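You operate a simulated robot arm through the tools that you are given. There is no shell and no other tool.

Carry out the task below with a simulated robot arm. There is one attempt and no reset: what you move stays moved.

JOB
Take the red socket and put it on top of the orange puck on the top of the back counter. Then shut the top drawer of the grey chest. Then take the green master from the top of the plate table and put it on top of the purple box. Then push the bench drawer shut. Then take the blue puck marked "35" from the top of the long counter and leave it on top of the white case on the top of the white table. Then put the flat cardboard box on the top of the white table away on the front corner of the plate table. Then take the grey foam block on the top of the white table and put it away on the front corner of the packing bench. Then take the silver step gauge on the top of the far counter and put it away on the top of the grey sensor bench. Then put one of the orange connectors from the top of the far counter on top of the brown square carton. Then take the red master from the top of the far counter and leave it on top of the brown small carton there. Then take the black adapter from the top of the far counter and leave it on the tail end of belt 3. Then stack the white canister that says "31" from the top of the far counter on top of the white canister that says "39". Then take the blue hand pad on the top of the back counter and put it away on the top of the small table. Do these in the order given. Set down upright: red socket, green master, red master.

The check looks at the end state, three seconds after you hand in, the way a careful person would. Anything else that was tipped, shoved, dropped, spilled or broken makes it a failure.

ROBOT AND FRAMES
A 7-joint arm with a two-finger gripper on a trunk, on a base that drives. Base frame: it is fixed to the floor where the robot stands at the start and does not move with it; the origin is under the middle of the robot, x ahead of it, y to its left, z up; the surface under the hand at the start is at about z = 970. Readings come in mm, degrees, newtons and seconds.
With the tool pointing down near the work surface it reaches from about 340 to 800 mm from the robot's upright axis, wherever it stands. Its first joint turns from -166.0 to 166.0 degrees. Places, roughly: bench drawer [8200, -7100, 800]; black adapter [2000, 1250, 1000]; blue hand pad (7x10x6 cm) [700, 1100, 1000]; blue puck [5750, -5500, 1000]; flat cardboard box (22x16x6 cm) [3300, -6400, 800]; front corner of the packing bench (52x20 cm) [8180, 60, 840]; front corner of the plate table [5700, -8000, 800]; green master [6000, -8500, 750]; grey foam block (6x9x5 cm) [2600, -6500, 900]; orange connector (8x4x4 cm) [2000, 200, 1000]; orange puck [500, 0, 1000]; purple box (8x10x5 cm) [5700, -8500, 800]; red master [2000, 250, 1000]; red socket (4x4x5 cm) [500, 100, 1000]; silver step gauge [1750, 250, 1000]; small carton [2000, 500, 1000]; square carton (20x24x15 cm) [600, 1800, 1000]; tail end of belt 3 (20x21 cm) [4380, -2760, 1000]; top drawer of the grey chest [7300, -9800, 600]; top of the grey sensor bench [3200, -7300, 900]; top of the small table [5900, -6300, 800]; white canister [2000, 1500, 1000]; white case [2000, -6500, 1000]. Payload 2.45 kg.
The tool frame sits at the grasp point between the pads (the TCP): z along the fingers, y along the line on which they close. The tips reach 27 mm beyond it. Largest opening 80 mm; the body of the gripper starts 54 mm behind the TCP.
Orientation is told as [roll, pitch, yaw] about the base's x, y, z axes, in that order, counted from this pose: with the fingers straight down and closing along the base's y, the tool's x points along the base's -x, its y along +y and its z along -z.

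CONTROLS
- The arm moves only by the tool step_arm. Its argument "steps" is a list of rows, each an object (a shift or turn left out is 0, a gripper value left out holds the last) with "rotation": the turn, a rotation vector about the tool's x, y, z in degrees, a list of three; "slide": the shift along the tool's x, y, z in mm, a list of three; "fingers": the opening, from 0 (shut) to 1 (fully open). In form: [{"rotation": [rx, ry, rz], "slide": [x, y, z], "fingers": fingers}, ...]. A call has 1 to 20 rows; each row shifts and turns the commanded pose from where the row before left it, along the tool's axes as they then stand. A row lasts 0.2 s, in which the tool goes at most 50 mm and 8.6 degrees; a call with a longer step from one row to the next is refused whole, and so is a gripper value outside its range. Where a pose cannot be reached the arm comes as near as it can. A force on the tool above 40 N (or 10 N above the force at the start of the call, whichever is more), or a blocked arm, ends the call early, and 0.2 s more pass. Each finger travels about 153 mm/s and halts on what it meets, pressing with about 35 N; the grip force reading is that of the motor and also rises with nothing between the fingers. The clock runs only during rows and for 0.2 s after the last one: add rows that do not move to give the fingers time. The reply holds the time, the measured pose of the TCP, the force on the tool along the base axes, the opening and the grip force, in the units named above and with some noise, with the torque about the TCP (base axes, N m) and any sound that the robot's microphone picked up.
- Cameras (640 x 400 px; columns grow to the right, rows downward): "scene" is now at [64.2, 122.1, 1647.7]; the picture's right is [-0.19, -0.98, 0.00], its down [-0.65, 0.12, -0.75] and it looks along [0.74, -0.14, -0.66] (base axes); focal length 277 px, centre (320, 200). "wrist" rides on the gripper at [63, 12, -79] in the tool frame; the picture's right is [-0.19, 0.98, 0.00], its down [-0.72, -0.14, -0.68] and it looks along [-0.67, -0.13, 0.73] (tool axes); focal length 226 px, centre (320, 200). There is no depth. A picture from a camera that has moved, and an enlarged one, comes with that camera's place and axes in the base frame and with its lens. The place of the scene camera against the robot may be out by one fixed shift of up to 18 mm in any direction.
- capture(camera): a new picture of that camera. The clock stands still meanwhile.
- lift_body(by): slides the trunk up (or, below 0, down) by that many mm; the arm and the scene camera ride with it, the base frame stays. It gives what a move gives, with no picture.
- roll_base(legs): drives the robot by 1 to 6 legs, each [ahead, turn to the left] in mm and degrees, along the robot's own axes; the way and the turn of a leg run together, so that a leg with both is an arc; at most 1500 mm and 180 degrees a leg. The arm and the cameras ride along, it lands a little off, and it stops where it bumps. It gives what a move gives.
- turn_head(pan, tilt): turns the head with the scene camera to pan (to the left, within 120 degrees either way) and tilt (down, from -29 to 69), counted from straight ahead of the robot. It gives what a move gives.
- zoom(camera, box): a new picture of the part [left, top, right, bottom] of that camera's present view, enlarged. The clock stands still meanwhile.
- sign_off(): hands the job in; it is judged then, once.

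Nothing tells you exact positions but the pictures and the camera data. Unless the task says otherwise, let go and move clear before handing in.

The tools are called after ">>>" by a JSON object that holds its "name" and its "arguments". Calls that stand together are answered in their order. step_arm: Moves the arm, as the interface text tells. Its arguments: {"type":"object","properties":{"steps":{"type":"array","items":{"type":"object","properties":{"rotation":{"type":"array","items":{"type":"number"}},"slide":{"type":"array","items":{"type":"number"}},"fingers":{"type":"number"}}}}},"required":["steps"]} The other tools are called the same way: lift_body (by) slides the trunk up or down; roll_base (legs) drives the base; turn_head (pan, tilt) turns the head that bears the scene camera; capture (camera) takes a picture; zoom (camera, box) takes an enlarged picture of a part of a camera's view; sign_off () hands the job in.

At the start:

```text
clock: 0.0
ee_pos: [502.7, 99.7, 1301.2]
tool_rot: [0.0, 0.0, 0.0]
wrist_force: [-0.5, 0.7, 0.2]
wrist_torque: [0.02, 0.0, 0.01]
gripper_width: 79.9
finger_force: 0.1
trunk travel left (down, up): [-250.0, 290.0]
robot x, y, heading: [-1.6, -0.8, 0.1]
head pan, tilt: [-10.7, 41.1]
```

scene: 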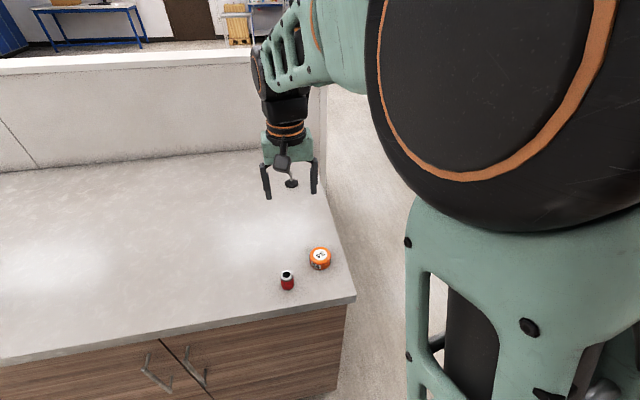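
wrist: 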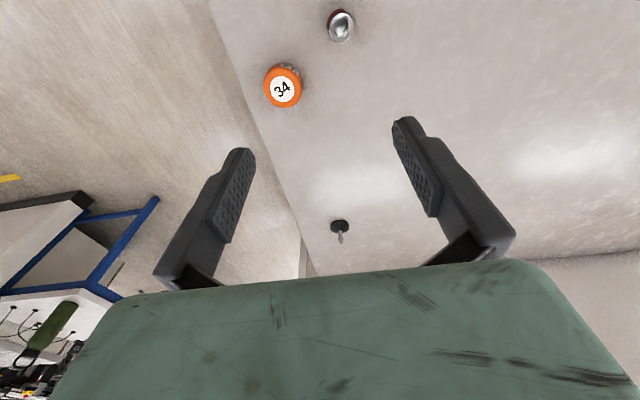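

I see the red socket and the orange puck ("34") near the front edge of the back counter; I take the socket to be at about [482, 131] and the puck at about [540, 33]. First I move the hand above the socket for a closer look.

>>> {"name": "step_arm", "arguments": {"steps": [{"slide": [5, 8, 40], "fingers": 1}, {"slide": [5, 8, 40]}, {"slide": [5, 8, 40]}, {"slide": [5, 8, 30]}, {}]}}

>>> {"name": "capture", "arguments": {"camera": "wrist"}}

>>> {"name": "zoom", "arguments": {"camera": "scene", "box": [240, 220, 400, 320]}}

```text
clock: 1.2
ee_pos: [481.0, 133.8, 1149.3]
tool_rot: [0.0, 0.0, 0.0]
wrist_force: [-0.5, -0.8, 1.2]
wrist_torque: [0.0, -0.03, -0.01]
gripper_width: 79.8
finger_force: 0.1
trunk travel left (down, up): [-250.0, 290.0]
robot x, y, heading: [1.3, -0.6, -0.1]
head pan, tilt: [-10.7, 41.1]
```

```text
taken
camera wrist: at [417.8, 145.9, 1229.2], right [0.19, 0.98, 0.0], down [0.72, -0.14, 0.68], along [0.67, -0.13, -0.73], focal length 226 px, centre (320, 200)
```

wrist: 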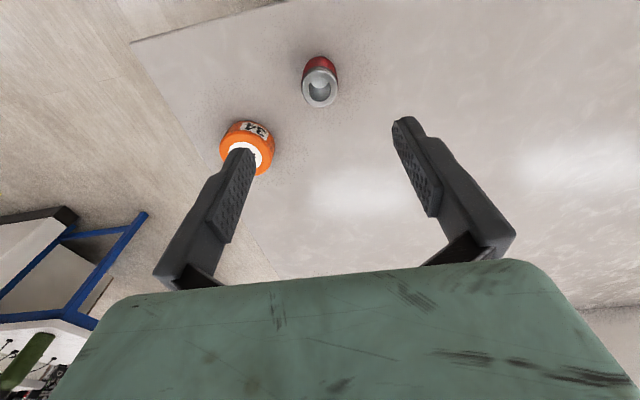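

```text
4.00 times, centred on (320, 270) of scene
camera zoom: at [64.2, 122.0, 1647.7], right [-0.19, -0.98, 0.0], down [-0.65, 0.12, -0.75], along [0.74, -0.14, -0.66], focal length 1106 px, centre (320, -80)
```

zoom: 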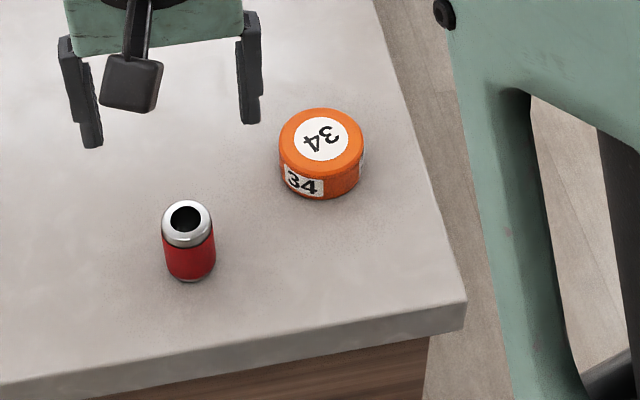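

The socket stands right under the hand at about [481, 133]; the puck's top is about [541, 32]. I go down and grip the socket.

>>> {"name": "step_arm", "arguments": {"steps": [{"slide": [0, -1, 40]}, {"slide": [0, 0, 40]}, {"slide": [0, 0, 40]}, {"slide": [0, 0, 24]}, {}, {"fingers": 0}, {"fingers": 0}, {"fingers": 0}]}}

>>> {"name": "capture", "arguments": {"camera": "wrist"}}

>>> {"name": "capture", "arguments": {"camera": "scene"}}

```text
clock: 3.0
ee_pos: [485.7, 133.0, 1005.5]
tool_rot: [0.0, 0.0, 0.0]
wrist_force: [0.0, -1.1, -0.7]
wrist_torque: [-0.03, -0.06, 0.01]
gripper_width: 32.0
finger_force: 35.1
trunk travel left (down, up): [-250.0, 290.0]
robot x, y, heading: [0.9, -0.8, 0.1]
head pan, tilt: [-10.7, 41.1]
```

```text
taken
camera wrist: at [422.5, 145.7, 1086.0], right [0.19, 0.98, 0.0], down [0.72, -0.14, 0.68], along [0.67, -0.13, -0.73], focal length 226 px, centre (320, 200)
```

wrist: 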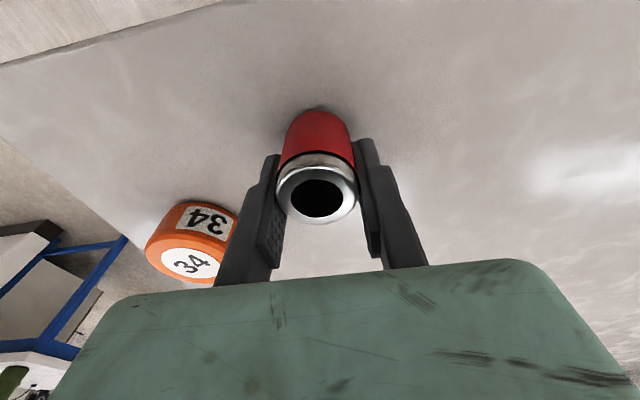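

```text
taken
camera scene: at [64.4, 122.1, 1647.7], right [-0.19, -0.98, 0.0], down [-0.65, 0.12, -0.75], along [0.74, -0.14, -0.66], focal length 277 px, centre (320, 200)
```

scene: 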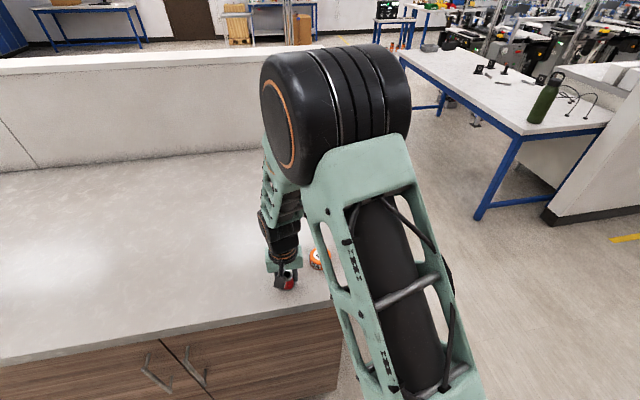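

The socket is held (width 32). I lift it and carry it above the puck, then check the alignment with the cameras before lowering.

>>> {"name": "step_arm", "arguments": {"steps": [{"slide": [0, 0, -25]}, {"slide": [0, 0, -35]}, {"slide": [0, 0, -25]}, {"slide": [-15, -25, 0]}, {"slide": [-15, -25, 0]}, {"slide": [-15, -26, 0]}, {"slide": [-14, -25, 0]}, {}, {}]}}

>>> {"name": "capture", "arguments": {"camera": "wrist"}}

>>> {"name": "zoom", "arguments": {"camera": "scene", "box": [240, 220, 400, 320]}}

```text
clock: 5.0
ee_pos: [542.4, 32.3, 1089.2]
tool_rot: [0.0, -0.1, 0.0]
wrist_force: [0.0, 0.6, -1.1]
wrist_torque: [0.0, -0.02, -0.02]
gripper_width: 31.8
finger_force: 35.1
trunk travel left (down, up): [-250.0, 290.0]
robot x, y, heading: [-1.3, -3.5, 0.2]
head pan, tilt: [-10.7, 41.1]
```

```text
taken
camera wrist: at [479.8, 45.8, 1169.7], right [0.19, 0.98, 0.0], down [0.72, -0.14, 0.68], along [0.67, -0.13, -0.73], focal length 226 px, centre (320, 200)
```

wrist: 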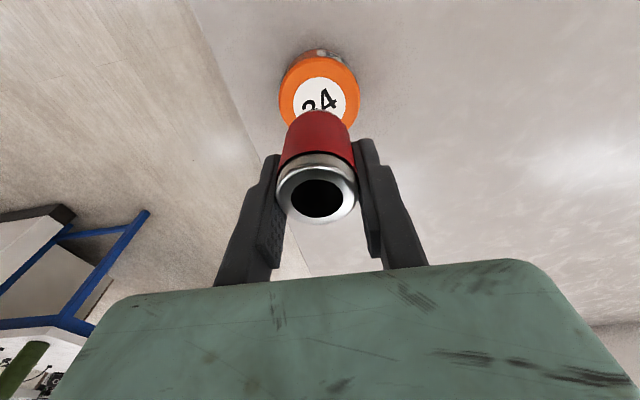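

```text
4.00 times, centred on (320, 270) of scene
camera zoom: at [64.4, 122.2, 1647.7], right [-0.19, -0.98, 0.0], down [-0.65, 0.12, -0.75], along [0.74, -0.14, -0.66], focal length 1106 px, centre (320, -80)
```

zoom: 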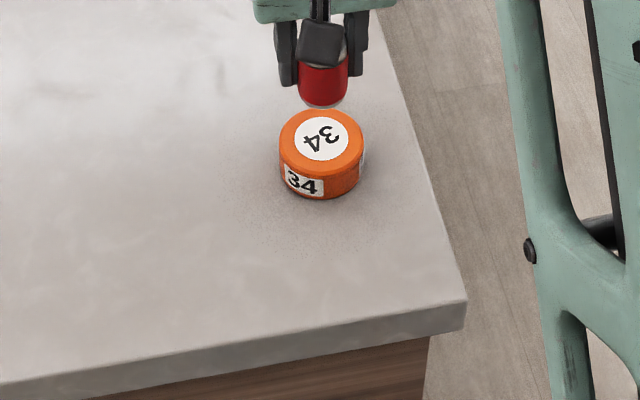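

The socket's axis and the puck's centre coincide to about a millimetre. I lower it most of the way, then in small steps until it touches.

>>> {"name": "step_arm", "arguments": {"steps": [{"slide": [0, 0, 20]}, {"slide": [0, 0, 20]}, {"slide": [0, 0, 5]}, {}]}}

>>> {"name": "zoom", "arguments": {"camera": "wrist", "box": [240, 60, 400, 240]}}

>>> {"name": "zoom", "arguments": {"camera": "scene", "box": [240, 220, 400, 320]}}

```text
clock: 6.0
ee_pos: [541.2, 30.9, 1045.6]
tool_rot: [0.0, 0.0, -0.1]
wrist_force: [0.1, 0.4, -1.1]
wrist_torque: [0.02, -0.01, 0.0]
gripper_width: 32.0
finger_force: 34.5
trunk travel left (down, up): [-250.0, 290.0]
robot x, y, heading: [-0.8, 0.7, 0.2]
head pan, tilt: [-10.7, 41.1]
```

```text
2.22 times, centred on (320, 150) of wrist
camera zoom: at [478.7, 44.2, 1125.4], right [0.19, 0.98, 0.0], down [0.72, -0.14, 0.68], along [0.67, -0.13, -0.73], focal length 502 px, centre (320, 311)
```

zoom: 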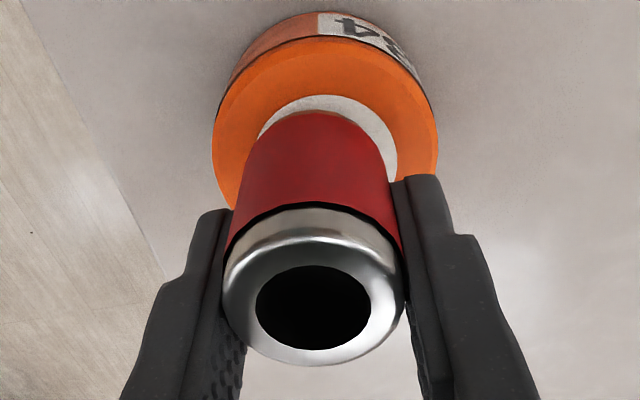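

```text
4.00 times, centred on (320, 270) of scene
camera zoom: at [64.5, 122.1, 1647.7], right [-0.19, -0.98, 0.0], down [-0.65, 0.12, -0.75], along [0.74, -0.14, -0.66], focal length 1106 px, centre (320, -80)
```

zoom: 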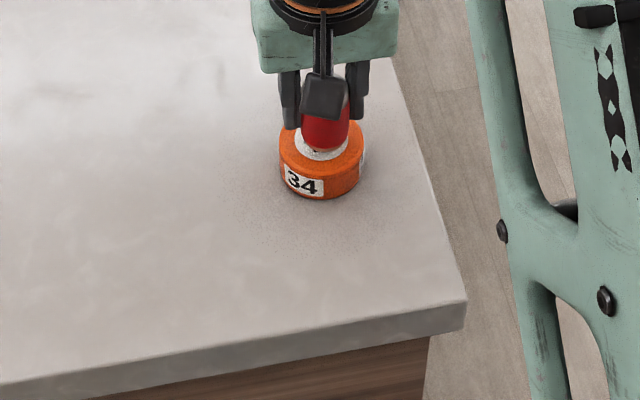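

Well centred. I lower in small steps and watch the force.

>>> {"name": "step_arm", "arguments": {"steps": [{"slide": [0, 0, 2]}, {"slide": [0, 0, 2]}, {"slide": [0, 0, 2]}, {}]}}

```text
clock: 7.0
ee_pos: [541.8, 29.4, 1039.1]
tool_rot: [0.0, 0.1, -0.1]
wrist_force: [-0.3, -1.1, -1.0]
wrist_torque: [0.01, 0.02, -0.01]
gripper_width: 32.3
finger_force: 34.7
trunk travel left (down, up): [-250.0, 290.0]
robot x, y, heading: [0.4, -0.6, -0.1]
head pan, tilt: [-10.7, 41.1]
```

>>> {"name": "step_arm", "arguments": {"steps": [{"slide": [0, 0, 1]}, {"slide": [0, 0, 1]}, {"slide": [0, 0, 1]}, {}]}}

>>> {"name": "zoom", "arguments": {"camera": "scene", "box": [280, 230, 360, 280]}}

```text
clock: 8.0
ee_pos: [541.0, 28.4, 1037.0]
tool_rot: [-0.1, 0.0, 0.0]
wrist_force: [0.8, 0.1, -1.0]
wrist_torque: [0.0, -0.01, 0.02]
gripper_width: 32.1
finger_force: 34.7
trunk travel left (down, up): [-250.0, 290.0]
robot x, y, heading: [1.2, 1.8, -0.4]
head pan, tilt: [-10.7, 41.1]
```

```text
8.00 times, centred on (320, 255) of scene
camera zoom: at [64.4, 122.1, 1647.7], right [-0.19, -0.98, 0.0], down [-0.65, 0.12, -0.75], along [0.74, -0.14, -0.66], focal length 2212 px, centre (320, -240)
```

zoom: 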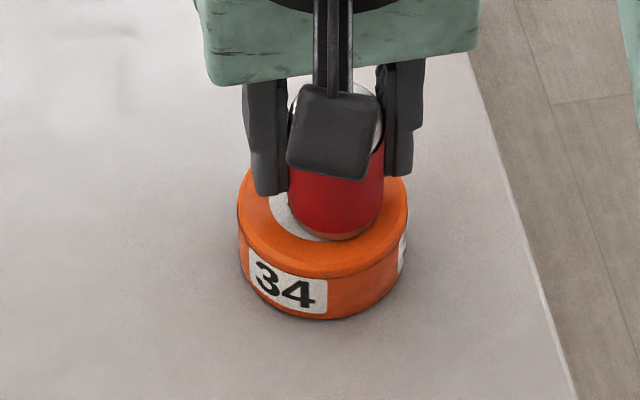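

The hand drifted about 4 mm to the right while lowering; I correct that before touching down.

>>> {"name": "step_arm", "arguments": {"steps": [{"slide": [0, 2, -2]}, {"slide": [0, 2, 0]}, {}]}}

>>> {"name": "zoom", "arguments": {"camera": "scene", "box": [280, 230, 360, 280]}}

>>> {"name": "zoom", "arguments": {"camera": "wrist", "box": [240, 60, 400, 240]}}

```text
clock: 8.8
ee_pos: [541.8, 34.8, 1037.6]
tool_rot: [0.0, -0.2, 0.0]
wrist_force: [0.3, -0.1, -0.7]
wrist_torque: [0.02, -0.01, 0.02]
gripper_width: 32.1
finger_force: 35.1
trunk travel left (down, up): [-250.0, 290.0]
robot x, y, heading: [-4.1, -1.3, 0.0]
head pan, tilt: [-10.7, 41.1]
```

```text
8.00 times, centred on (320, 255) of scene
camera zoom: at [64.4, 122.1, 1647.7], right [-0.19, -0.98, 0.0], down [-0.65, 0.12, -0.75], along [0.74, -0.14, -0.66], focal length 2212 px, centre (320, -240)
```

zoom: 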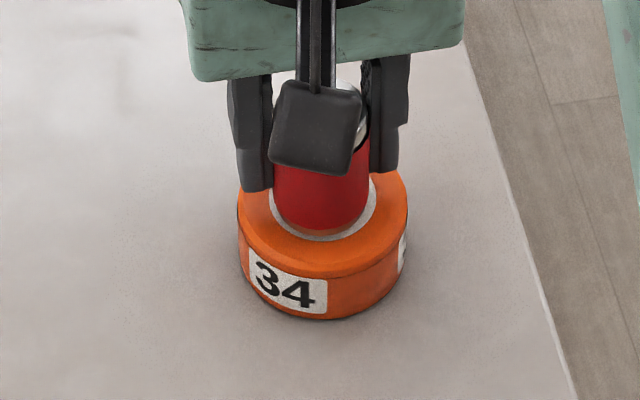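

```text
2.22 times, centred on (320, 150) of wrist
camera zoom: at [479.0, 47.3, 1119.0], right [0.19, 0.98, 0.0], down [0.72, -0.14, 0.68], along [0.67, -0.13, -0.73], focal length 502 px, centre (320, 311)
```

zoom: 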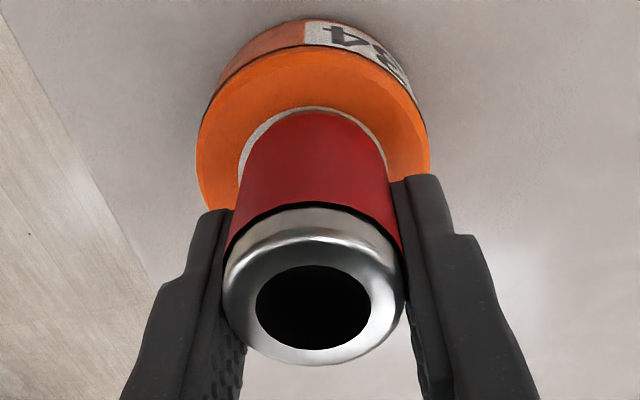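

Now it is well centred. I keep lowering slowly.

>>> {"name": "step_arm", "arguments": {"steps": [{"slide": [0, 0, 1]}, {"slide": [0, 0, 1]}, {"slide": [0, 0, 1]}, {"slide": [0, 0, 1]}, {}]}}

>>> {"name": "zoom", "arguments": {"camera": "scene", "box": [280, 230, 360, 280]}}

```text
clock: 10.0
ee_pos: [542.1, 35.0, 1035.0]
tool_rot: [0.0, -0.2, -0.2]
wrist_force: [2.6, -2.4, 19.6]
wrist_torque: [-0.1, 0.13, 0.02]
gripper_width: 32.0
finger_force: 35.1
trunk travel left (down, up): [-250.0, 290.0]
robot x, y, heading: [0.9, -0.1, -0.0]
head pan, tilt: [-10.7, 41.1]
```

```text
8.00 times, centred on (320, 255) of scene
camera zoom: at [63.1, 121.6, 1648.0], right [-0.19, -0.98, 0.0], down [-0.65, 0.12, -0.75], along [0.74, -0.14, -0.66], focal length 2212 px, centre (320, -240)
```

zoom: 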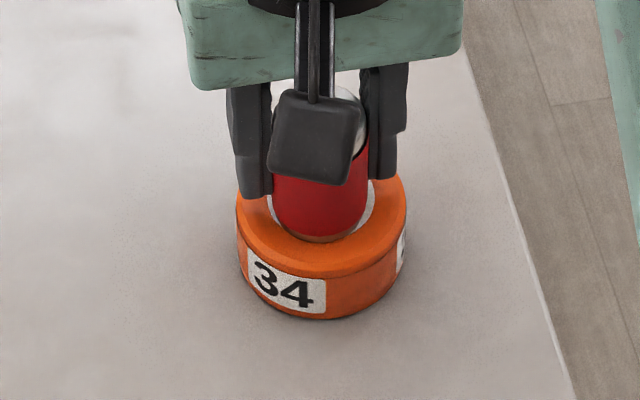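

Contact felt (about 20 N). I release gently and rise straight up.

>>> {"name": "step_arm", "arguments": {"steps": [{"slide": [0, 0, -0.5]}, {"fingers": 0.55}, {"fingers": 0.8}, {"fingers": 1.0}, {}, {"slide": [0, 0, -20]}, {"slide": [0, 0, -40]}, {"slide": [0, 0, -40]}, {"slide": [0, 0, -45]}, {}]}}

>>> {"name": "zoom", "arguments": {"camera": "scene", "box": [240, 220, 400, 320]}}

>>> {"name": "capture", "arguments": {"camera": "wrist"}}

```text
clock: 12.2
ee_pos: [537.7, 37.1, 1177.7]
tool_rot: [0.1, -0.1, 0.0]
wrist_force: [0.1, 0.4, 0.2]
wrist_torque: [-0.04, -0.02, -0.02]
gripper_width: 79.9
finger_force: 0.1
trunk travel left (down, up): [-250.0, 290.0]
robot x, y, heading: [-1.8, 1.4, 0.0]
head pan, tilt: [-10.7, 41.1]
```

```text
4.00 times, centred on (320, 270) of scene
camera zoom: at [64.2, 122.1, 1647.6], right [-0.19, -0.98, 0.0], down [-0.65, 0.12, -0.75], along [0.74, -0.14, -0.66], focal length 1106 px, centre (320, -80)
```

zoom: 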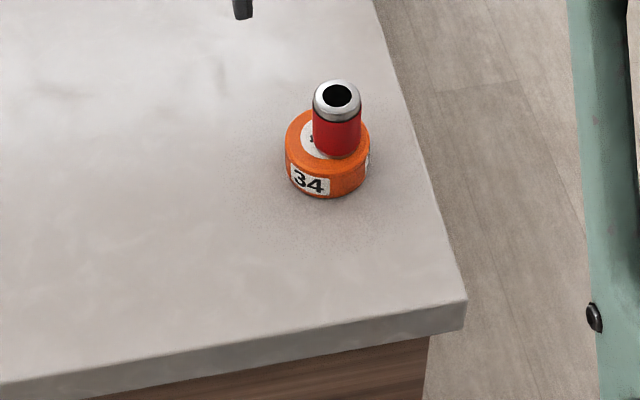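

```text
taken
camera wrist: at [474.9, 49.4, 1258.0], right [0.19, 0.98, 0.0], down [0.72, -0.14, 0.68], along [0.67, -0.13, -0.73], focal length 226 px, centre (320, 200)
```

wrist: 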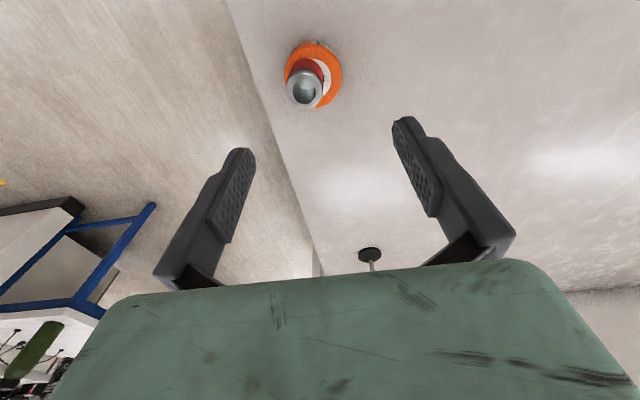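

The red socket stands upright on the orange puck, fully supported. Next comes the drawer of the grey chest far away, so I look around with the head to plan a route.

>>> {"name": "turn_head", "arguments": {"pan": 0, "tilt": 15}}

>>> {"name": "capture", "arguments": {"camera": "scene"}}

>>> {"name": "turn_head", "arguments": {"pan": -70, "tilt": 15}}

>>> {"name": "capture", "arguments": {"camera": "scene"}}

>>> {"name": "turn_head", "arguments": {"pan": -118, "tilt": 15}}

>>> {"name": "capture", "arguments": {"camera": "scene"}}

>>> {"name": "turn_head", "arguments": {"pan": 70, "tilt": 15}}

>>> {"name": "capture", "arguments": {"camera": "scene"}}

```text
clock: 13.1
ee_pos: [539.0, 36.2, 1176.4]
tool_rot: [0.0, 0.0, 0.0]
wrist_force: [0.2, 0.5, 0.1]
wrist_torque: [0.02, -0.02, -0.01]
gripper_width: 79.9
finger_force: 0.1
trunk travel left (down, up): [-250.0, 290.0]
robot x, y, heading: [5.0, -1.0, 0.1]
head pan, tilt: [0.0, 15.0]
```

```text
taken
camera scene: at [75.0, 137.7, 1688.8], right [0.0, -1.0, 0.0], down [-0.26, 0.0, -0.97], along [0.97, 0.0, -0.26], focal length 277 px, centre (320, 200)
```

scene: 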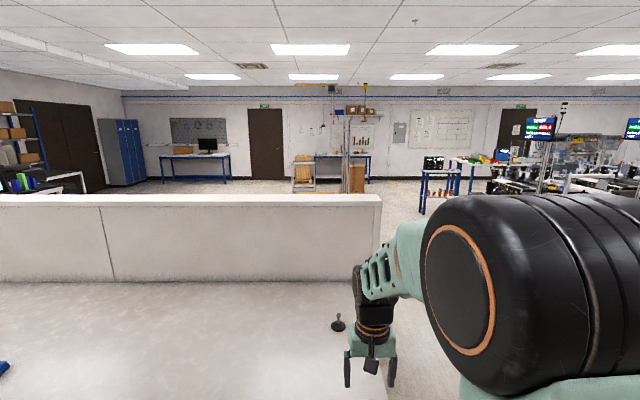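

```text
clock: 14.5
ee_pos: [537.4, 35.3, 1177.5]
tool_rot: [0.1, 0.0, 0.0]
wrist_force: [-0.2, -0.1, 0.5]
wrist_torque: [-0.02, 0.04, -0.05]
gripper_width: 80.0
finger_force: 0.0
trunk travel left (down, up): [-250.0, 290.0]
robot x, y, heading: [-1.0, 0.2, 0.1]
head pan, tilt: [-70.0, 15.0]
```

```text
taken
camera scene: at [13.5, 50.0, 1688.9], right [-0.94, -0.34, 0.0], down [-0.09, 0.24, -0.97], along [0.33, -0.91, -0.26], focal length 277 px, centre (320, 200)
```

scene: 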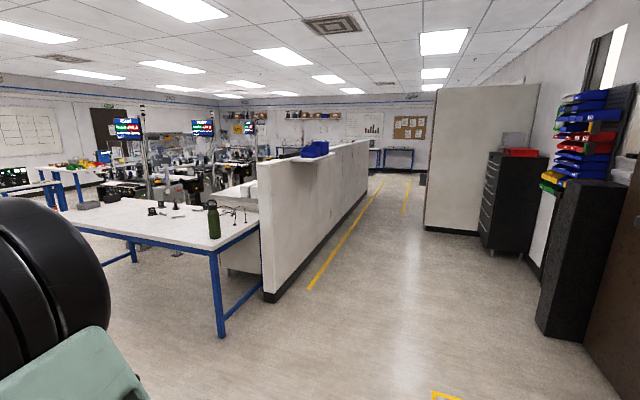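

```text
clock: 15.7
ee_pos: [537.5, 35.6, 1177.4]
tool_rot: [0.0, 0.0, 0.0]
wrist_force: [0.3, -0.2, -0.1]
wrist_torque: [-0.01, -0.02, 0.0]
gripper_width: 80.1
finger_force: 0.0
trunk travel left (down, up): [-250.0, 290.0]
robot x, y, heading: [-1.0, 0.8, 0.1]
head pan, tilt: [-118.0, 15.0]
```

```text
taken
camera scene: at [-62.3, 55.3, 1688.9], right [-0.88, 0.47, 0.0], down [0.12, 0.23, -0.97], along [-0.45, -0.85, -0.26], focal length 277 px, centre (320, 200)
```

scene: 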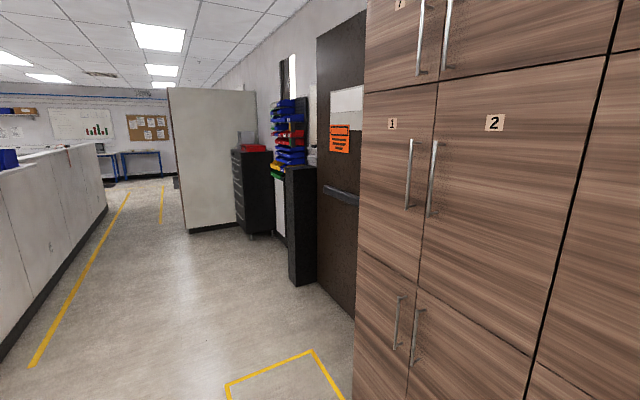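

```text
clock: 18.5
ee_pos: [538.5, 36.7, 1178.3]
tool_rot: [-0.1, 0.1, 0.0]
wrist_force: [0.6, 0.4, 0.8]
wrist_torque: [0.02, 0.01, 0.01]
gripper_width: 80.0
finger_force: 0.1
trunk travel left (down, up): [-250.0, 290.0]
robot x, y, heading: [-0.6, -2.0, -0.0]
head pan, tilt: [70.0, 15.0]
```

```text
taken
camera scene: at [13.5, 225.5, 1688.9], right [0.94, -0.34, 0.0], down [-0.09, -0.24, -0.97], along [0.33, 0.91, -0.26], focal length 277 px, centre (320, 200)
```

scene: 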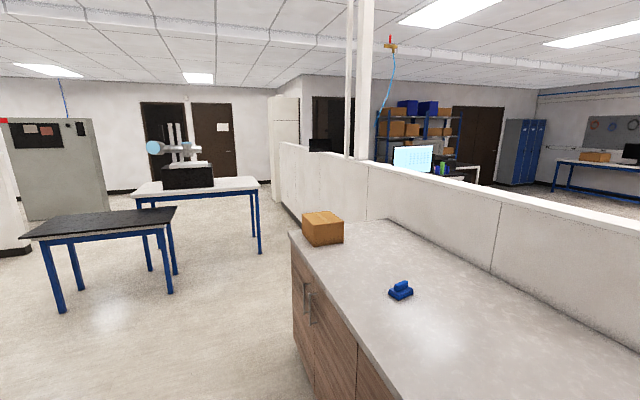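

The aisle to the right of the robot runs between a white partition (x about 1330) and a wall, toward -y. I tuck the arm in high, back off a little from the counter and look closer at the possible routes.

>>> {"name": "step_arm", "arguments": {"steps": [{"slide": [0, 0, -40], "fingers": 0.5}, {"slide": [0, 0, -40]}, {"slide": [20, 0, -40]}, {"slide": [45, 0, 0]}, {"slide": [45, 0, 0]}, {"slide": [45, 0, 0]}, {}]}}

>>> {"name": "roll_base", "arguments": {"legs": [[-250, 0]]}}

>>> {"name": "turn_head", "arguments": {"pan": -60, "tilt": 10}}

>>> {"name": "zoom", "arguments": {"camera": "scene", "box": [0, 100, 320, 300]}}

>>> {"name": "zoom", "arguments": {"camera": "scene", "box": [320, 100, 640, 300]}}

>>> {"name": "turn_head", "arguments": {"pan": -25, "tilt": 10}}

>>> {"name": "capture", "arguments": {"camera": "scene"}}

```text
clock: 20.0
ee_pos: [394.2, 31.5, 1240.0]
tool_rot: [-0.5, 9.5, -0.6]
wrist_force: [-0.4, -0.1, -0.3]
wrist_torque: [0.0, 0.01, -0.01]
gripper_width: 39.8
finger_force: 0.1
trunk travel left (down, up): [-250.0, 290.0]
robot x, y, heading: [-0.2, -0.0, -0.1]
head pan, tilt: [70.0, 15.0]
stopped in row 7: the arm was blocked; the commanded pose is now the measured one
```

```text
clock: 21.8
ee_pos: [138.5, 34.0, 1238.5]
tool_rot: [-0.5, 9.6, -0.4]
wrist_force: [0.1, 0.3, -0.1]
wrist_torque: [0.03, 0.02, 0.0]
gripper_width: 40.0
finger_force: 0.1
trunk travel left (down, up): [-250.0, 290.0]
robot x, y, heading: [-255.1, -1.4, 0.2]
head pan, tilt: [70.0, 15.0]
```

```text
clock: 23.9
ee_pos: [139.1, 33.2, 1237.3]
tool_rot: [-0.6, 9.7, -0.4]
wrist_force: [0.1, -0.3, -0.2]
wrist_torque: [-0.01, -0.01, 0.01]
gripper_width: 40.1
finger_force: 0.1
trunk travel left (down, up): [-250.0, 290.0]
robot x, y, heading: [-254.6, 2.1, -0.1]
head pan, tilt: [-60.0, 10.0]
```

```text
2.00 times, centred on (160, 200) of scene
camera zoom: at [-241.2, 225.0, 1677.8], right [0.94, -0.33, 0.0], down [-0.12, -0.35, -0.93], along [0.31, 0.88, -0.37], focal length 553 px, centre (640, 200)
```

zoom: 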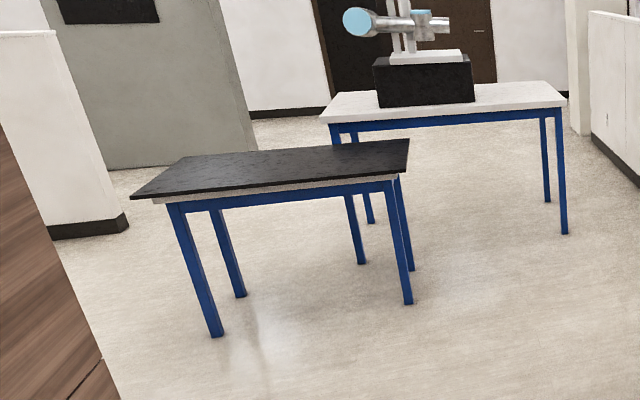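

```text
2.00 times, centred on (480, 200) of scene
camera zoom: at [-241.2, 225.0, 1677.8], right [0.94, -0.33, 0.0], down [-0.12, -0.35, -0.93], along [0.31, 0.88, -0.37], focal length 553 px, centre (0, 200)
```

zoom: 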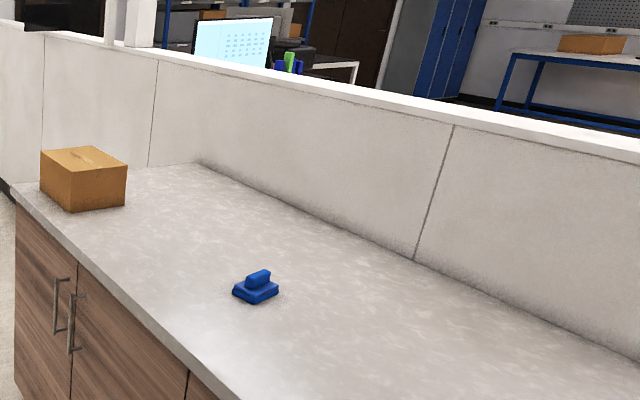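

```text
clock: 24.9
ee_pos: [140.7, 32.9, 1238.0]
tool_rot: [-0.6, 9.9, -0.4]
wrist_force: [-0.3, -0.3, -0.4]
wrist_torque: [0.02, -0.04, 0.0]
gripper_width: 40.0
finger_force: 0.1
trunk travel left (down, up): [-250.0, 290.0]
robot x, y, heading: [-253.9, 0.1, 0.1]
head pan, tilt: [-25.0, 10.0]
```

```text
taken
camera scene: at [-240.6, 224.9, 1678.0], right [0.94, -0.34, 0.0], down [-0.12, -0.35, -0.93], along [0.31, 0.87, -0.37], focal length 277 px, centre (320, 200)
```

scene: 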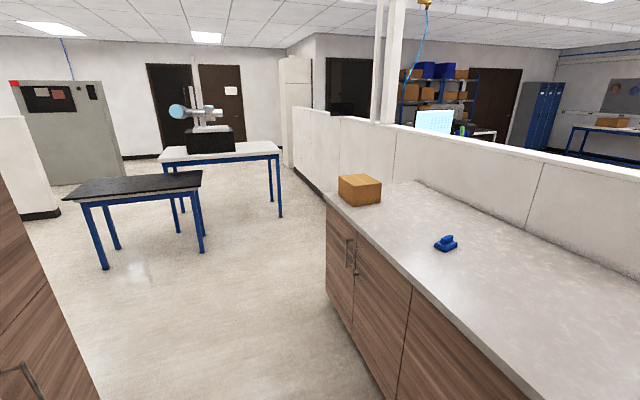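

The head did not actually turn: the retracted arm is jammed against it (the arm reported "blocked"). I move the arm out again to free the head.

>>> {"name": "step_arm", "arguments": {"steps": [{"slide": [-30, 0, 0], "rotation": [0, -4, 0]}, {"slide": [-30, 0, 0], "rotation": [0, -5, 0]}, {"slide": [-30, 0, 0]}, {}]}}

>>> {"name": "turn_head", "arguments": {"pan": -25, "tilt": 12}}

>>> {"name": "capture", "arguments": {"camera": "scene"}}

```text
clock: 25.9
ee_pos: [230.3, 34.2, 1231.9]
tool_rot: [-0.6, 0.6, -0.3]
wrist_force: [-0.8, 0.3, -0.6]
wrist_torque: [0.02, 0.02, -0.01]
gripper_width: 40.0
finger_force: 0.1
trunk travel left (down, up): [-250.0, 290.0]
robot x, y, heading: [-253.3, -4.4, 0.3]
head pan, tilt: [-25.0, 10.0]
```

```text
clock: 26.6
ee_pos: [231.4, 33.0, 1231.7]
tool_rot: [-0.6, 0.6, -0.3]
wrist_force: [0.0, -0.4, 0.4]
wrist_torque: [-0.05, 0.01, -0.02]
gripper_width: 39.9
finger_force: 0.0
trunk travel left (down, up): [-250.0, 290.0]
robot x, y, heading: [-251.2, -1.5, 0.1]
head pan, tilt: [-25.0, 12.0]
```

```text
taken
camera scene: at [-187.5, 98.2, 1693.8], right [-0.42, -0.91, 0.0], down [-0.19, 0.09, -0.98], along [0.89, -0.41, -0.21], focal length 277 px, centre (320, 200)
```

scene: 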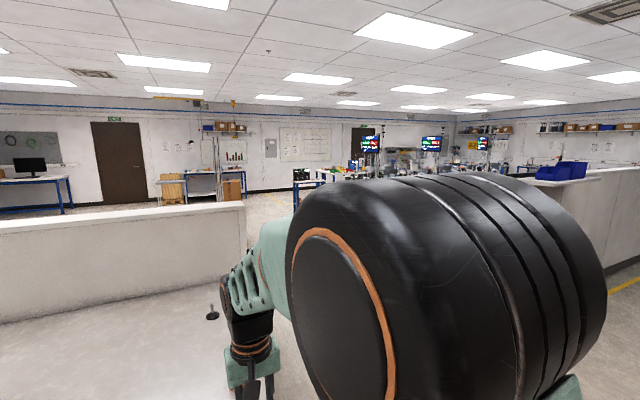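

The head is free again. I turn the robot to face -y (down the aisle) and look there.

>>> {"name": "roll_base", "arguments": {"legs": [[0, -45]]}}

>>> {"name": "turn_head", "arguments": {"pan": 25, "tilt": 12}}

>>> {"name": "capture", "arguments": {"camera": "scene"}}

>>> {"name": "turn_head", "arguments": {"pan": -60, "tilt": 12}}

>>> {"name": "capture", "arguments": {"camera": "scene"}}

```text
clock: 29.1
ee_pos: [108.2, -322.8, 1231.3]
tool_rot: [-0.6, 0.5, -46.0]
wrist_force: [-0.2, 0.1, 1.0]
wrist_torque: [0.02, 0.0, -0.01]
gripper_width: 40.0
finger_force: 0.0
trunk travel left (down, up): [-250.0, 290.0]
robot x, y, heading: [-252.6, -3.2, -45.5]
head pan, tilt: [-25.0, 12.0]
```

```text
clock: 30.3
ee_pos: [108.3, -322.0, 1232.6]
tool_rot: [-0.6, 0.6, -46.0]
wrist_force: [-0.9, 0.4, 0.7]
wrist_torque: [0.03, -0.03, 0.04]
gripper_width: 39.9
finger_force: 0.1
trunk travel left (down, up): [-250.0, 290.0]
robot x, y, heading: [-252.3, -1.1, -45.7]
head pan, tilt: [25.0, 12.0]
```

```text
taken
camera scene: at [-78.2, 76.5, 1693.8], right [-0.35, -0.94, 0.0], down [-0.19, 0.07, -0.98], along [0.92, -0.34, -0.21], focal length 277 px, centre (320, 200)
```

scene: 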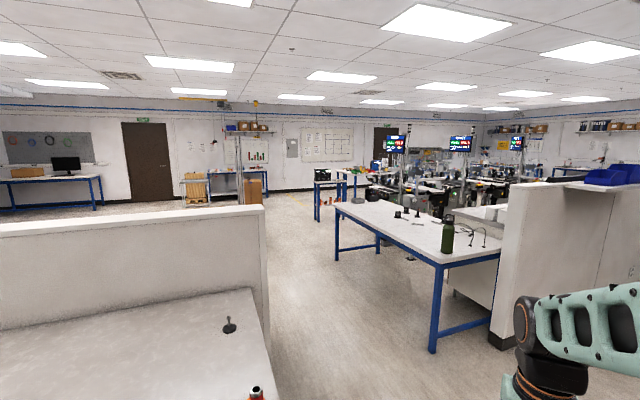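

```text
clock: 31.9
ee_pos: [109.5, -322.5, 1231.2]
tool_rot: [-0.6, 0.6, -46.0]
wrist_force: [-0.1, 0.3, -0.4]
wrist_torque: [0.01, -0.02, 0.0]
gripper_width: 40.0
finger_force: 0.1
trunk travel left (down, up): [-250.0, 290.0]
robot x, y, heading: [-255.0, -0.1, -45.7]
head pan, tilt: [-60.0, 12.0]
```

```text
taken
camera scene: at [-190.5, 19.6, 1693.8], right [-0.96, 0.27, 0.0], down [0.06, 0.2, -0.98], along [-0.26, -0.94, -0.21], focal length 277 px, centre (320, 200)
```

scene: 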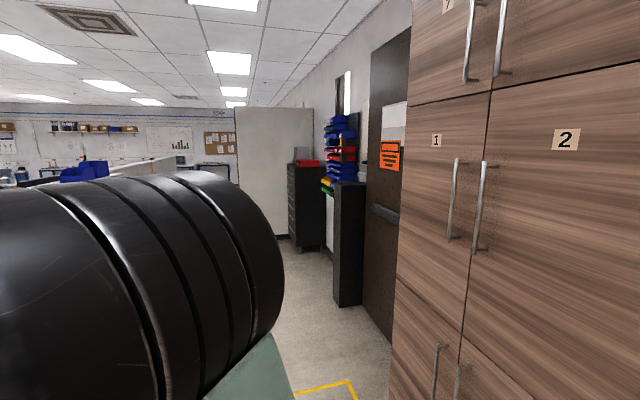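

I see open floor beyond the back counter's end and rows of machines to the right. I zoom in for route planning.

>>> {"name": "turn_head", "arguments": {"pan": 15, "tilt": 8}}

>>> {"name": "zoom", "arguments": {"camera": "scene", "box": [80, 120, 320, 270]}}

>>> {"name": "zoom", "arguments": {"camera": "scene", "box": [240, 120, 480, 270]}}

>>> {"name": "zoom", "arguments": {"camera": "scene", "box": [400, 120, 640, 270]}}

```text
clock: 33.3
ee_pos: [109.0, -323.0, 1231.8]
tool_rot: [-0.6, 0.6, -46.0]
wrist_force: [0.0, 0.4, -1.0]
wrist_torque: [-0.03, 0.0, 0.02]
gripper_width: 39.8
finger_force: 0.1
trunk travel left (down, up): [-250.0, 290.0]
robot x, y, heading: [-249.6, 0.6, -45.6]
head pan, tilt: [15.0, 8.0]
```

```text
2.67 times, centred on (200, 195) of scene
camera zoom: at [-85.8, 62.2, 1700.3], right [-0.51, -0.86, 0.0], down [-0.12, 0.07, -0.99], along [0.85, -0.5, -0.14], focal length 738 px, centre (640, 213)
```

zoom: 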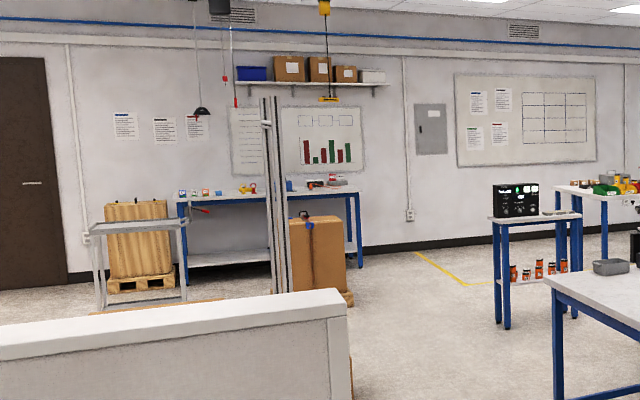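

```text
2.67 times, centred on (360, 195) of scene
camera zoom: at [-85.8, 62.2, 1700.3], right [-0.51, -0.86, 0.0], down [-0.12, 0.07, -0.99], along [0.85, -0.5, -0.14], focal length 738 px, centre (213, 213)
```

zoom: 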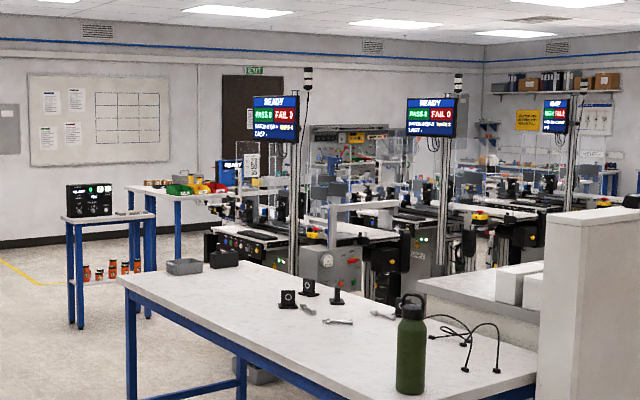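

```text
2.67 times, centred on (520, 195) of scene
camera zoom: at [-85.8, 62.2, 1700.3], right [-0.51, -0.86, 0.0], down [-0.12, 0.07, -0.99], along [0.85, -0.5, -0.14], focal length 738 px, centre (-213, 213)
```

zoom: 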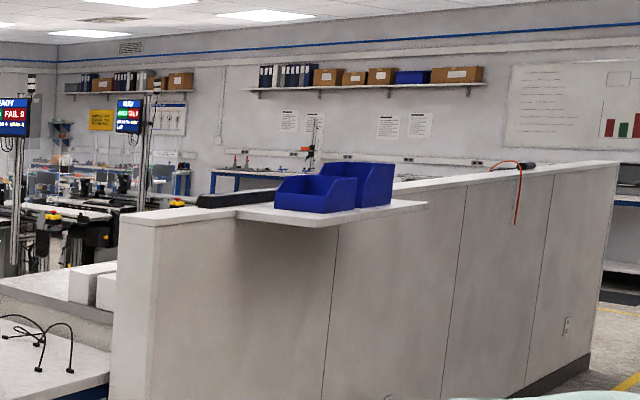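

I plan to go down the aisle at x about 600 toward y about -6000. I drive the first stretch and look again.

>>> {"name": "roll_base", "arguments": {"legs": [[1200, 0], [0, -44.5], [1500, 0]]}}

>>> {"name": "turn_head", "arguments": {"pan": 10, "tilt": 12}}

>>> {"name": "capture", "arguments": {"camera": "scene"}}

```text
clock: 48.3
ee_pos: [612.4, -2815.4, 1231.1]
tool_rot: [-0.6, 0.6, -89.4]
wrist_force: [-0.2, -0.3, 0.5]
wrist_torque: [0.04, 0.0, 0.0]
gripper_width: 39.9
finger_force: 0.1
trunk travel left (down, up): [-250.0, 290.0]
robot x, y, heading: [570.5, -2332.0, -89.1]
head pan, tilt: [15.0, 8.0]
```

```text
clock: 49.0
ee_pos: [612.4, -2814.7, 1231.9]
tool_rot: [-0.7, 0.7, -89.4]
wrist_force: [0.3, -0.3, 0.8]
wrist_torque: [0.0, -0.01, 0.01]
gripper_width: 39.8
finger_force: 0.1
trunk travel left (down, up): [-250.0, 290.0]
robot x, y, heading: [570.8, -2332.8, -89.0]
head pan, tilt: [10.0, 12.0]
```

```text
taken
camera scene: at [729.5, -2404.7, 1693.8], right [-0.98, -0.19, 0.0], down [-0.04, 0.2, -0.98], along [0.19, -0.96, -0.21], focal length 277 px, centre (320, 200)
```

scene: 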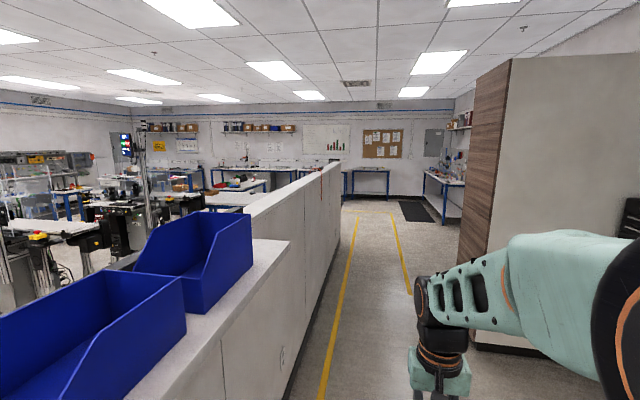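

The aisle between the partition (x about 1250) and the right-hand cabinets is clear. I drive on to about y = -6700, past the partition's end.

>>> {"name": "roll_base", "arguments": {"legs": [[0, -1], [1500, 0], [1500, 0], [1000, 0]]}}

>>> {"name": "turn_head", "arguments": {"pan": 10, "tilt": 12}}

>>> {"name": "capture", "arguments": {"camera": "scene"}}

>>> {"name": "turn_head", "arguments": {"pan": 75, "tilt": 12}}

>>> {"name": "capture", "arguments": {"camera": "scene"}}

```text
clock: 68.4
ee_pos: [491.0, -6787.4, 1231.4]
tool_rot: [-0.6, 0.6, -91.8]
wrist_force: [-0.1, 0.2, -0.7]
wrist_torque: [0.0, 0.03, 0.01]
gripper_width: 40.0
finger_force: 0.1
trunk travel left (down, up): [-250.0, 290.0]
robot x, y, heading: [468.0, -6302.8, -91.3]
head pan, tilt: [10.0, 12.0]
```

```text
clock: 69.0
ee_pos: [490.6, -6786.5, 1231.6]
tool_rot: [-0.7, 0.6, -91.9]
wrist_force: [-0.3, 0.4, 0.2]
wrist_torque: [-0.01, -0.01, 0.01]
gripper_width: 40.1
finger_force: 0.1
trunk travel left (down, up): [-250.0, 290.0]
robot x, y, heading: [467.7, -6303.8, -91.5]
head pan, tilt: [10.0, 12.0]
```

```text
taken
camera scene: at [625.2, -6382.0, 1693.8], right [-0.99, -0.15, 0.0], down [-0.03, 0.21, -0.98], along [0.15, -0.97, -0.21], focal length 277 px, centre (320, 200)
```

scene: 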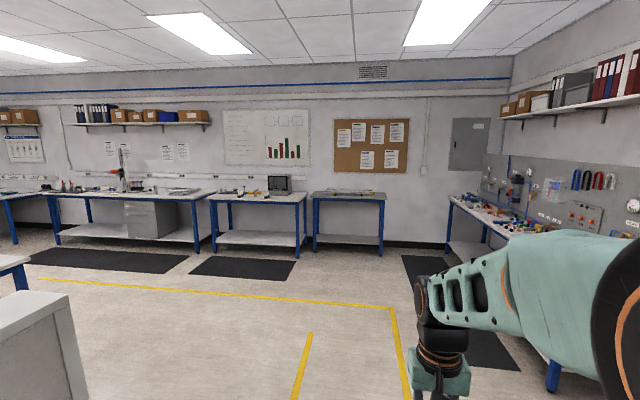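

```text
clock: 70.4
ee_pos: [490.7, -6787.4, 1231.2]
tool_rot: [-0.6, 0.6, -91.8]
wrist_force: [-0.8, -0.1, 0.1]
wrist_torque: [0.0, 0.0, -0.01]
gripper_width: 39.8
finger_force: 0.1
trunk travel left (down, up): [-250.0, 290.0]
robot x, y, heading: [470.8, -6305.2, -91.4]
head pan, tilt: [75.0, 12.0]
```

```text
taken
camera scene: at [700.7, -6316.3, 1693.8], right [-0.28, -0.96, 0.0], down [-0.2, 0.06, -0.98], along [0.94, -0.28, -0.21], focal length 277 px, centre (320, 200)
```

scene: 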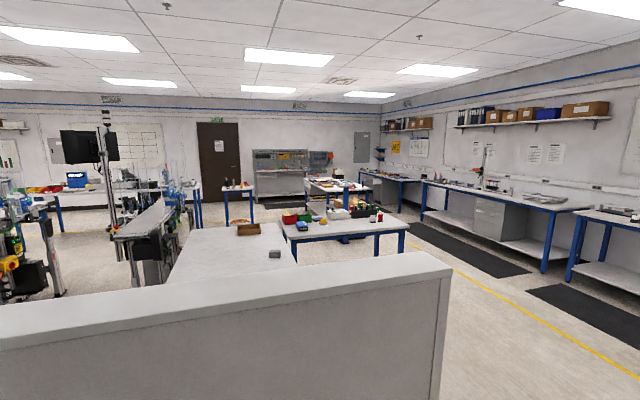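

I now see the white table with the flat box and grey block behind the partition end, and further tables beyond. I zoom in.

>>> {"name": "zoom", "arguments": {"camera": "scene", "box": [0, 150, 240, 300]}}

>>> {"name": "zoom", "arguments": {"camera": "scene", "box": [160, 140, 400, 290]}}

>>> {"name": "zoom", "arguments": {"camera": "scene", "box": [340, 130, 580, 280]}}

```text
2.67 times, centred on (120, 225) of scene
camera zoom: at [700.7, -6316.3, 1693.8], right [-0.28, -0.96, 0.0], down [-0.2, 0.06, -0.98], along [0.94, -0.28, -0.21], focal length 738 px, centre (853, 133)
```

zoom: 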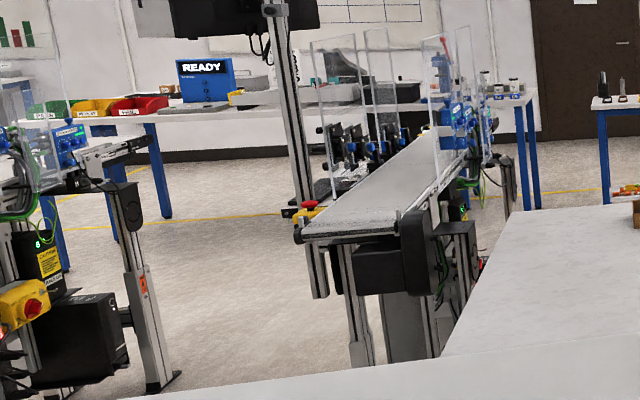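

```text
2.67 times, centred on (280, 215) of scene
camera zoom: at [700.7, -6316.3, 1693.8], right [-0.28, -0.96, 0.0], down [-0.2, 0.06, -0.98], along [0.94, -0.28, -0.21], focal length 738 px, centre (427, 160)
```

zoom: 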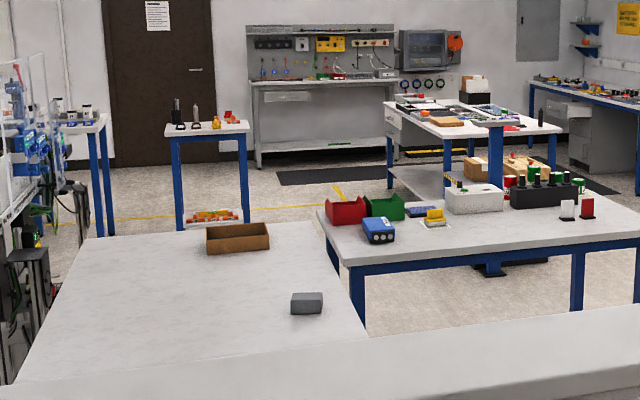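

```text
2.67 times, centred on (460, 205) of scene
camera zoom: at [700.7, -6316.3, 1693.8], right [-0.28, -0.96, 0.0], down [-0.2, 0.06, -0.98], along [0.94, -0.28, -0.21], focal length 738 px, centre (-53, 187)
```

zoom: 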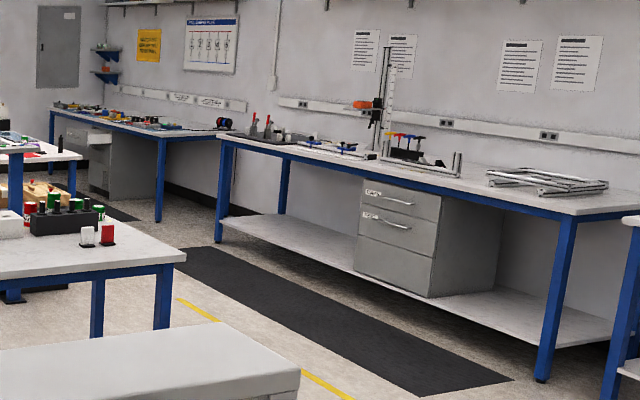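

The map so far: white table x 1700–3700, y -6640…-5830; sensor bench x 2850–3500, y -7750…-6700; a clear corridor at y about -8900 toward the plate table and the chest under the far south bench (its drawer stands open). I drive down into that corridor and turn east.

>>> {"name": "roll_base", "arguments": {"legs": [[0, 1.4], [1300, 0], [1250, 0], [0, 90], [1000, 0]]}}

>>> {"name": "turn_head", "arguments": {"pan": 10, "tilt": 12}}

>>> {"name": "capture", "arguments": {"camera": "scene"}}

>>> {"name": "turn_head", "arguments": {"pan": 50, "tilt": 15}}

>>> {"name": "capture", "arguments": {"camera": "scene"}}

```text
clock: 92.1
ee_pos: [1962.0, -8803.6, 1231.7]
tool_rot: [-0.6, 0.6, 0.8]
wrist_force: [-0.6, -0.3, 0.1]
wrist_torque: [0.04, 0.0, -0.01]
gripper_width: 40.2
finger_force: 0.0
trunk travel left (down, up): [-250.0, 290.0]
robot x, y, heading: [1478.2, -8845.3, 1.1]
head pan, tilt: [75.0, 12.0]
```

```text
clock: 93.4
ee_pos: [1962.4, -8805.6, 1231.3]
tool_rot: [-0.6, 0.6, 0.7]
wrist_force: [0.3, 0.2, -0.9]
wrist_torque: [-0.02, -0.01, 0.01]
gripper_width: 40.1
finger_force: 0.0
trunk travel left (down, up): [-250.0, 290.0]
robot x, y, heading: [1476.4, -8843.7, 1.2]
head pan, tilt: [10.0, 12.0]
```

```text
taken
camera scene: at [1549.8, -8690.2, 1693.8], right [0.19, -0.98, 0.0], down [-0.2, -0.04, -0.98], along [0.96, 0.19, -0.21], focal length 277 px, centre (320, 200)
```

scene: 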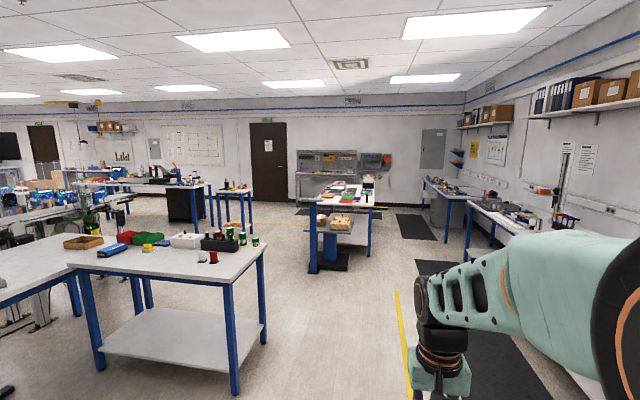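

```text
clock: 94.5
ee_pos: [1960.1, -8803.2, 1231.0]
tool_rot: [-0.5, 0.5, 0.7]
wrist_force: [-0.3, -0.4, 0.6]
wrist_torque: [0.01, 0.01, -0.03]
gripper_width: 39.9
finger_force: 0.0
trunk travel left (down, up): [-250.0, 290.0]
robot x, y, heading: [1482.1, -8845.3, 1.0]
head pan, tilt: [50.0, 15.0]
```

```text
taken
camera scene: at [1517.2, -8635.5, 1688.9], right [0.78, -0.63, 0.0], down [-0.16, -0.2, -0.97], along [0.61, 0.75, -0.26], focal length 277 px, centre (320, 200)
```

scene: 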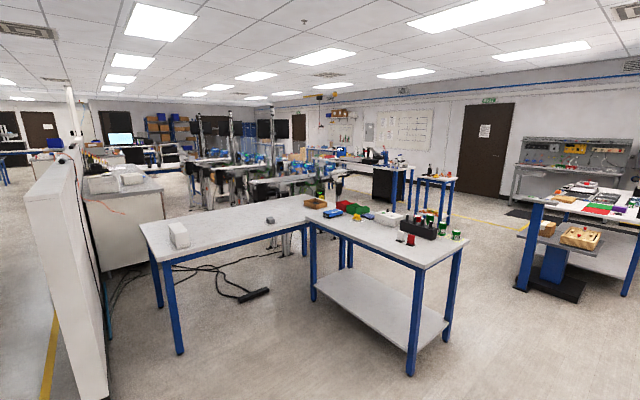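

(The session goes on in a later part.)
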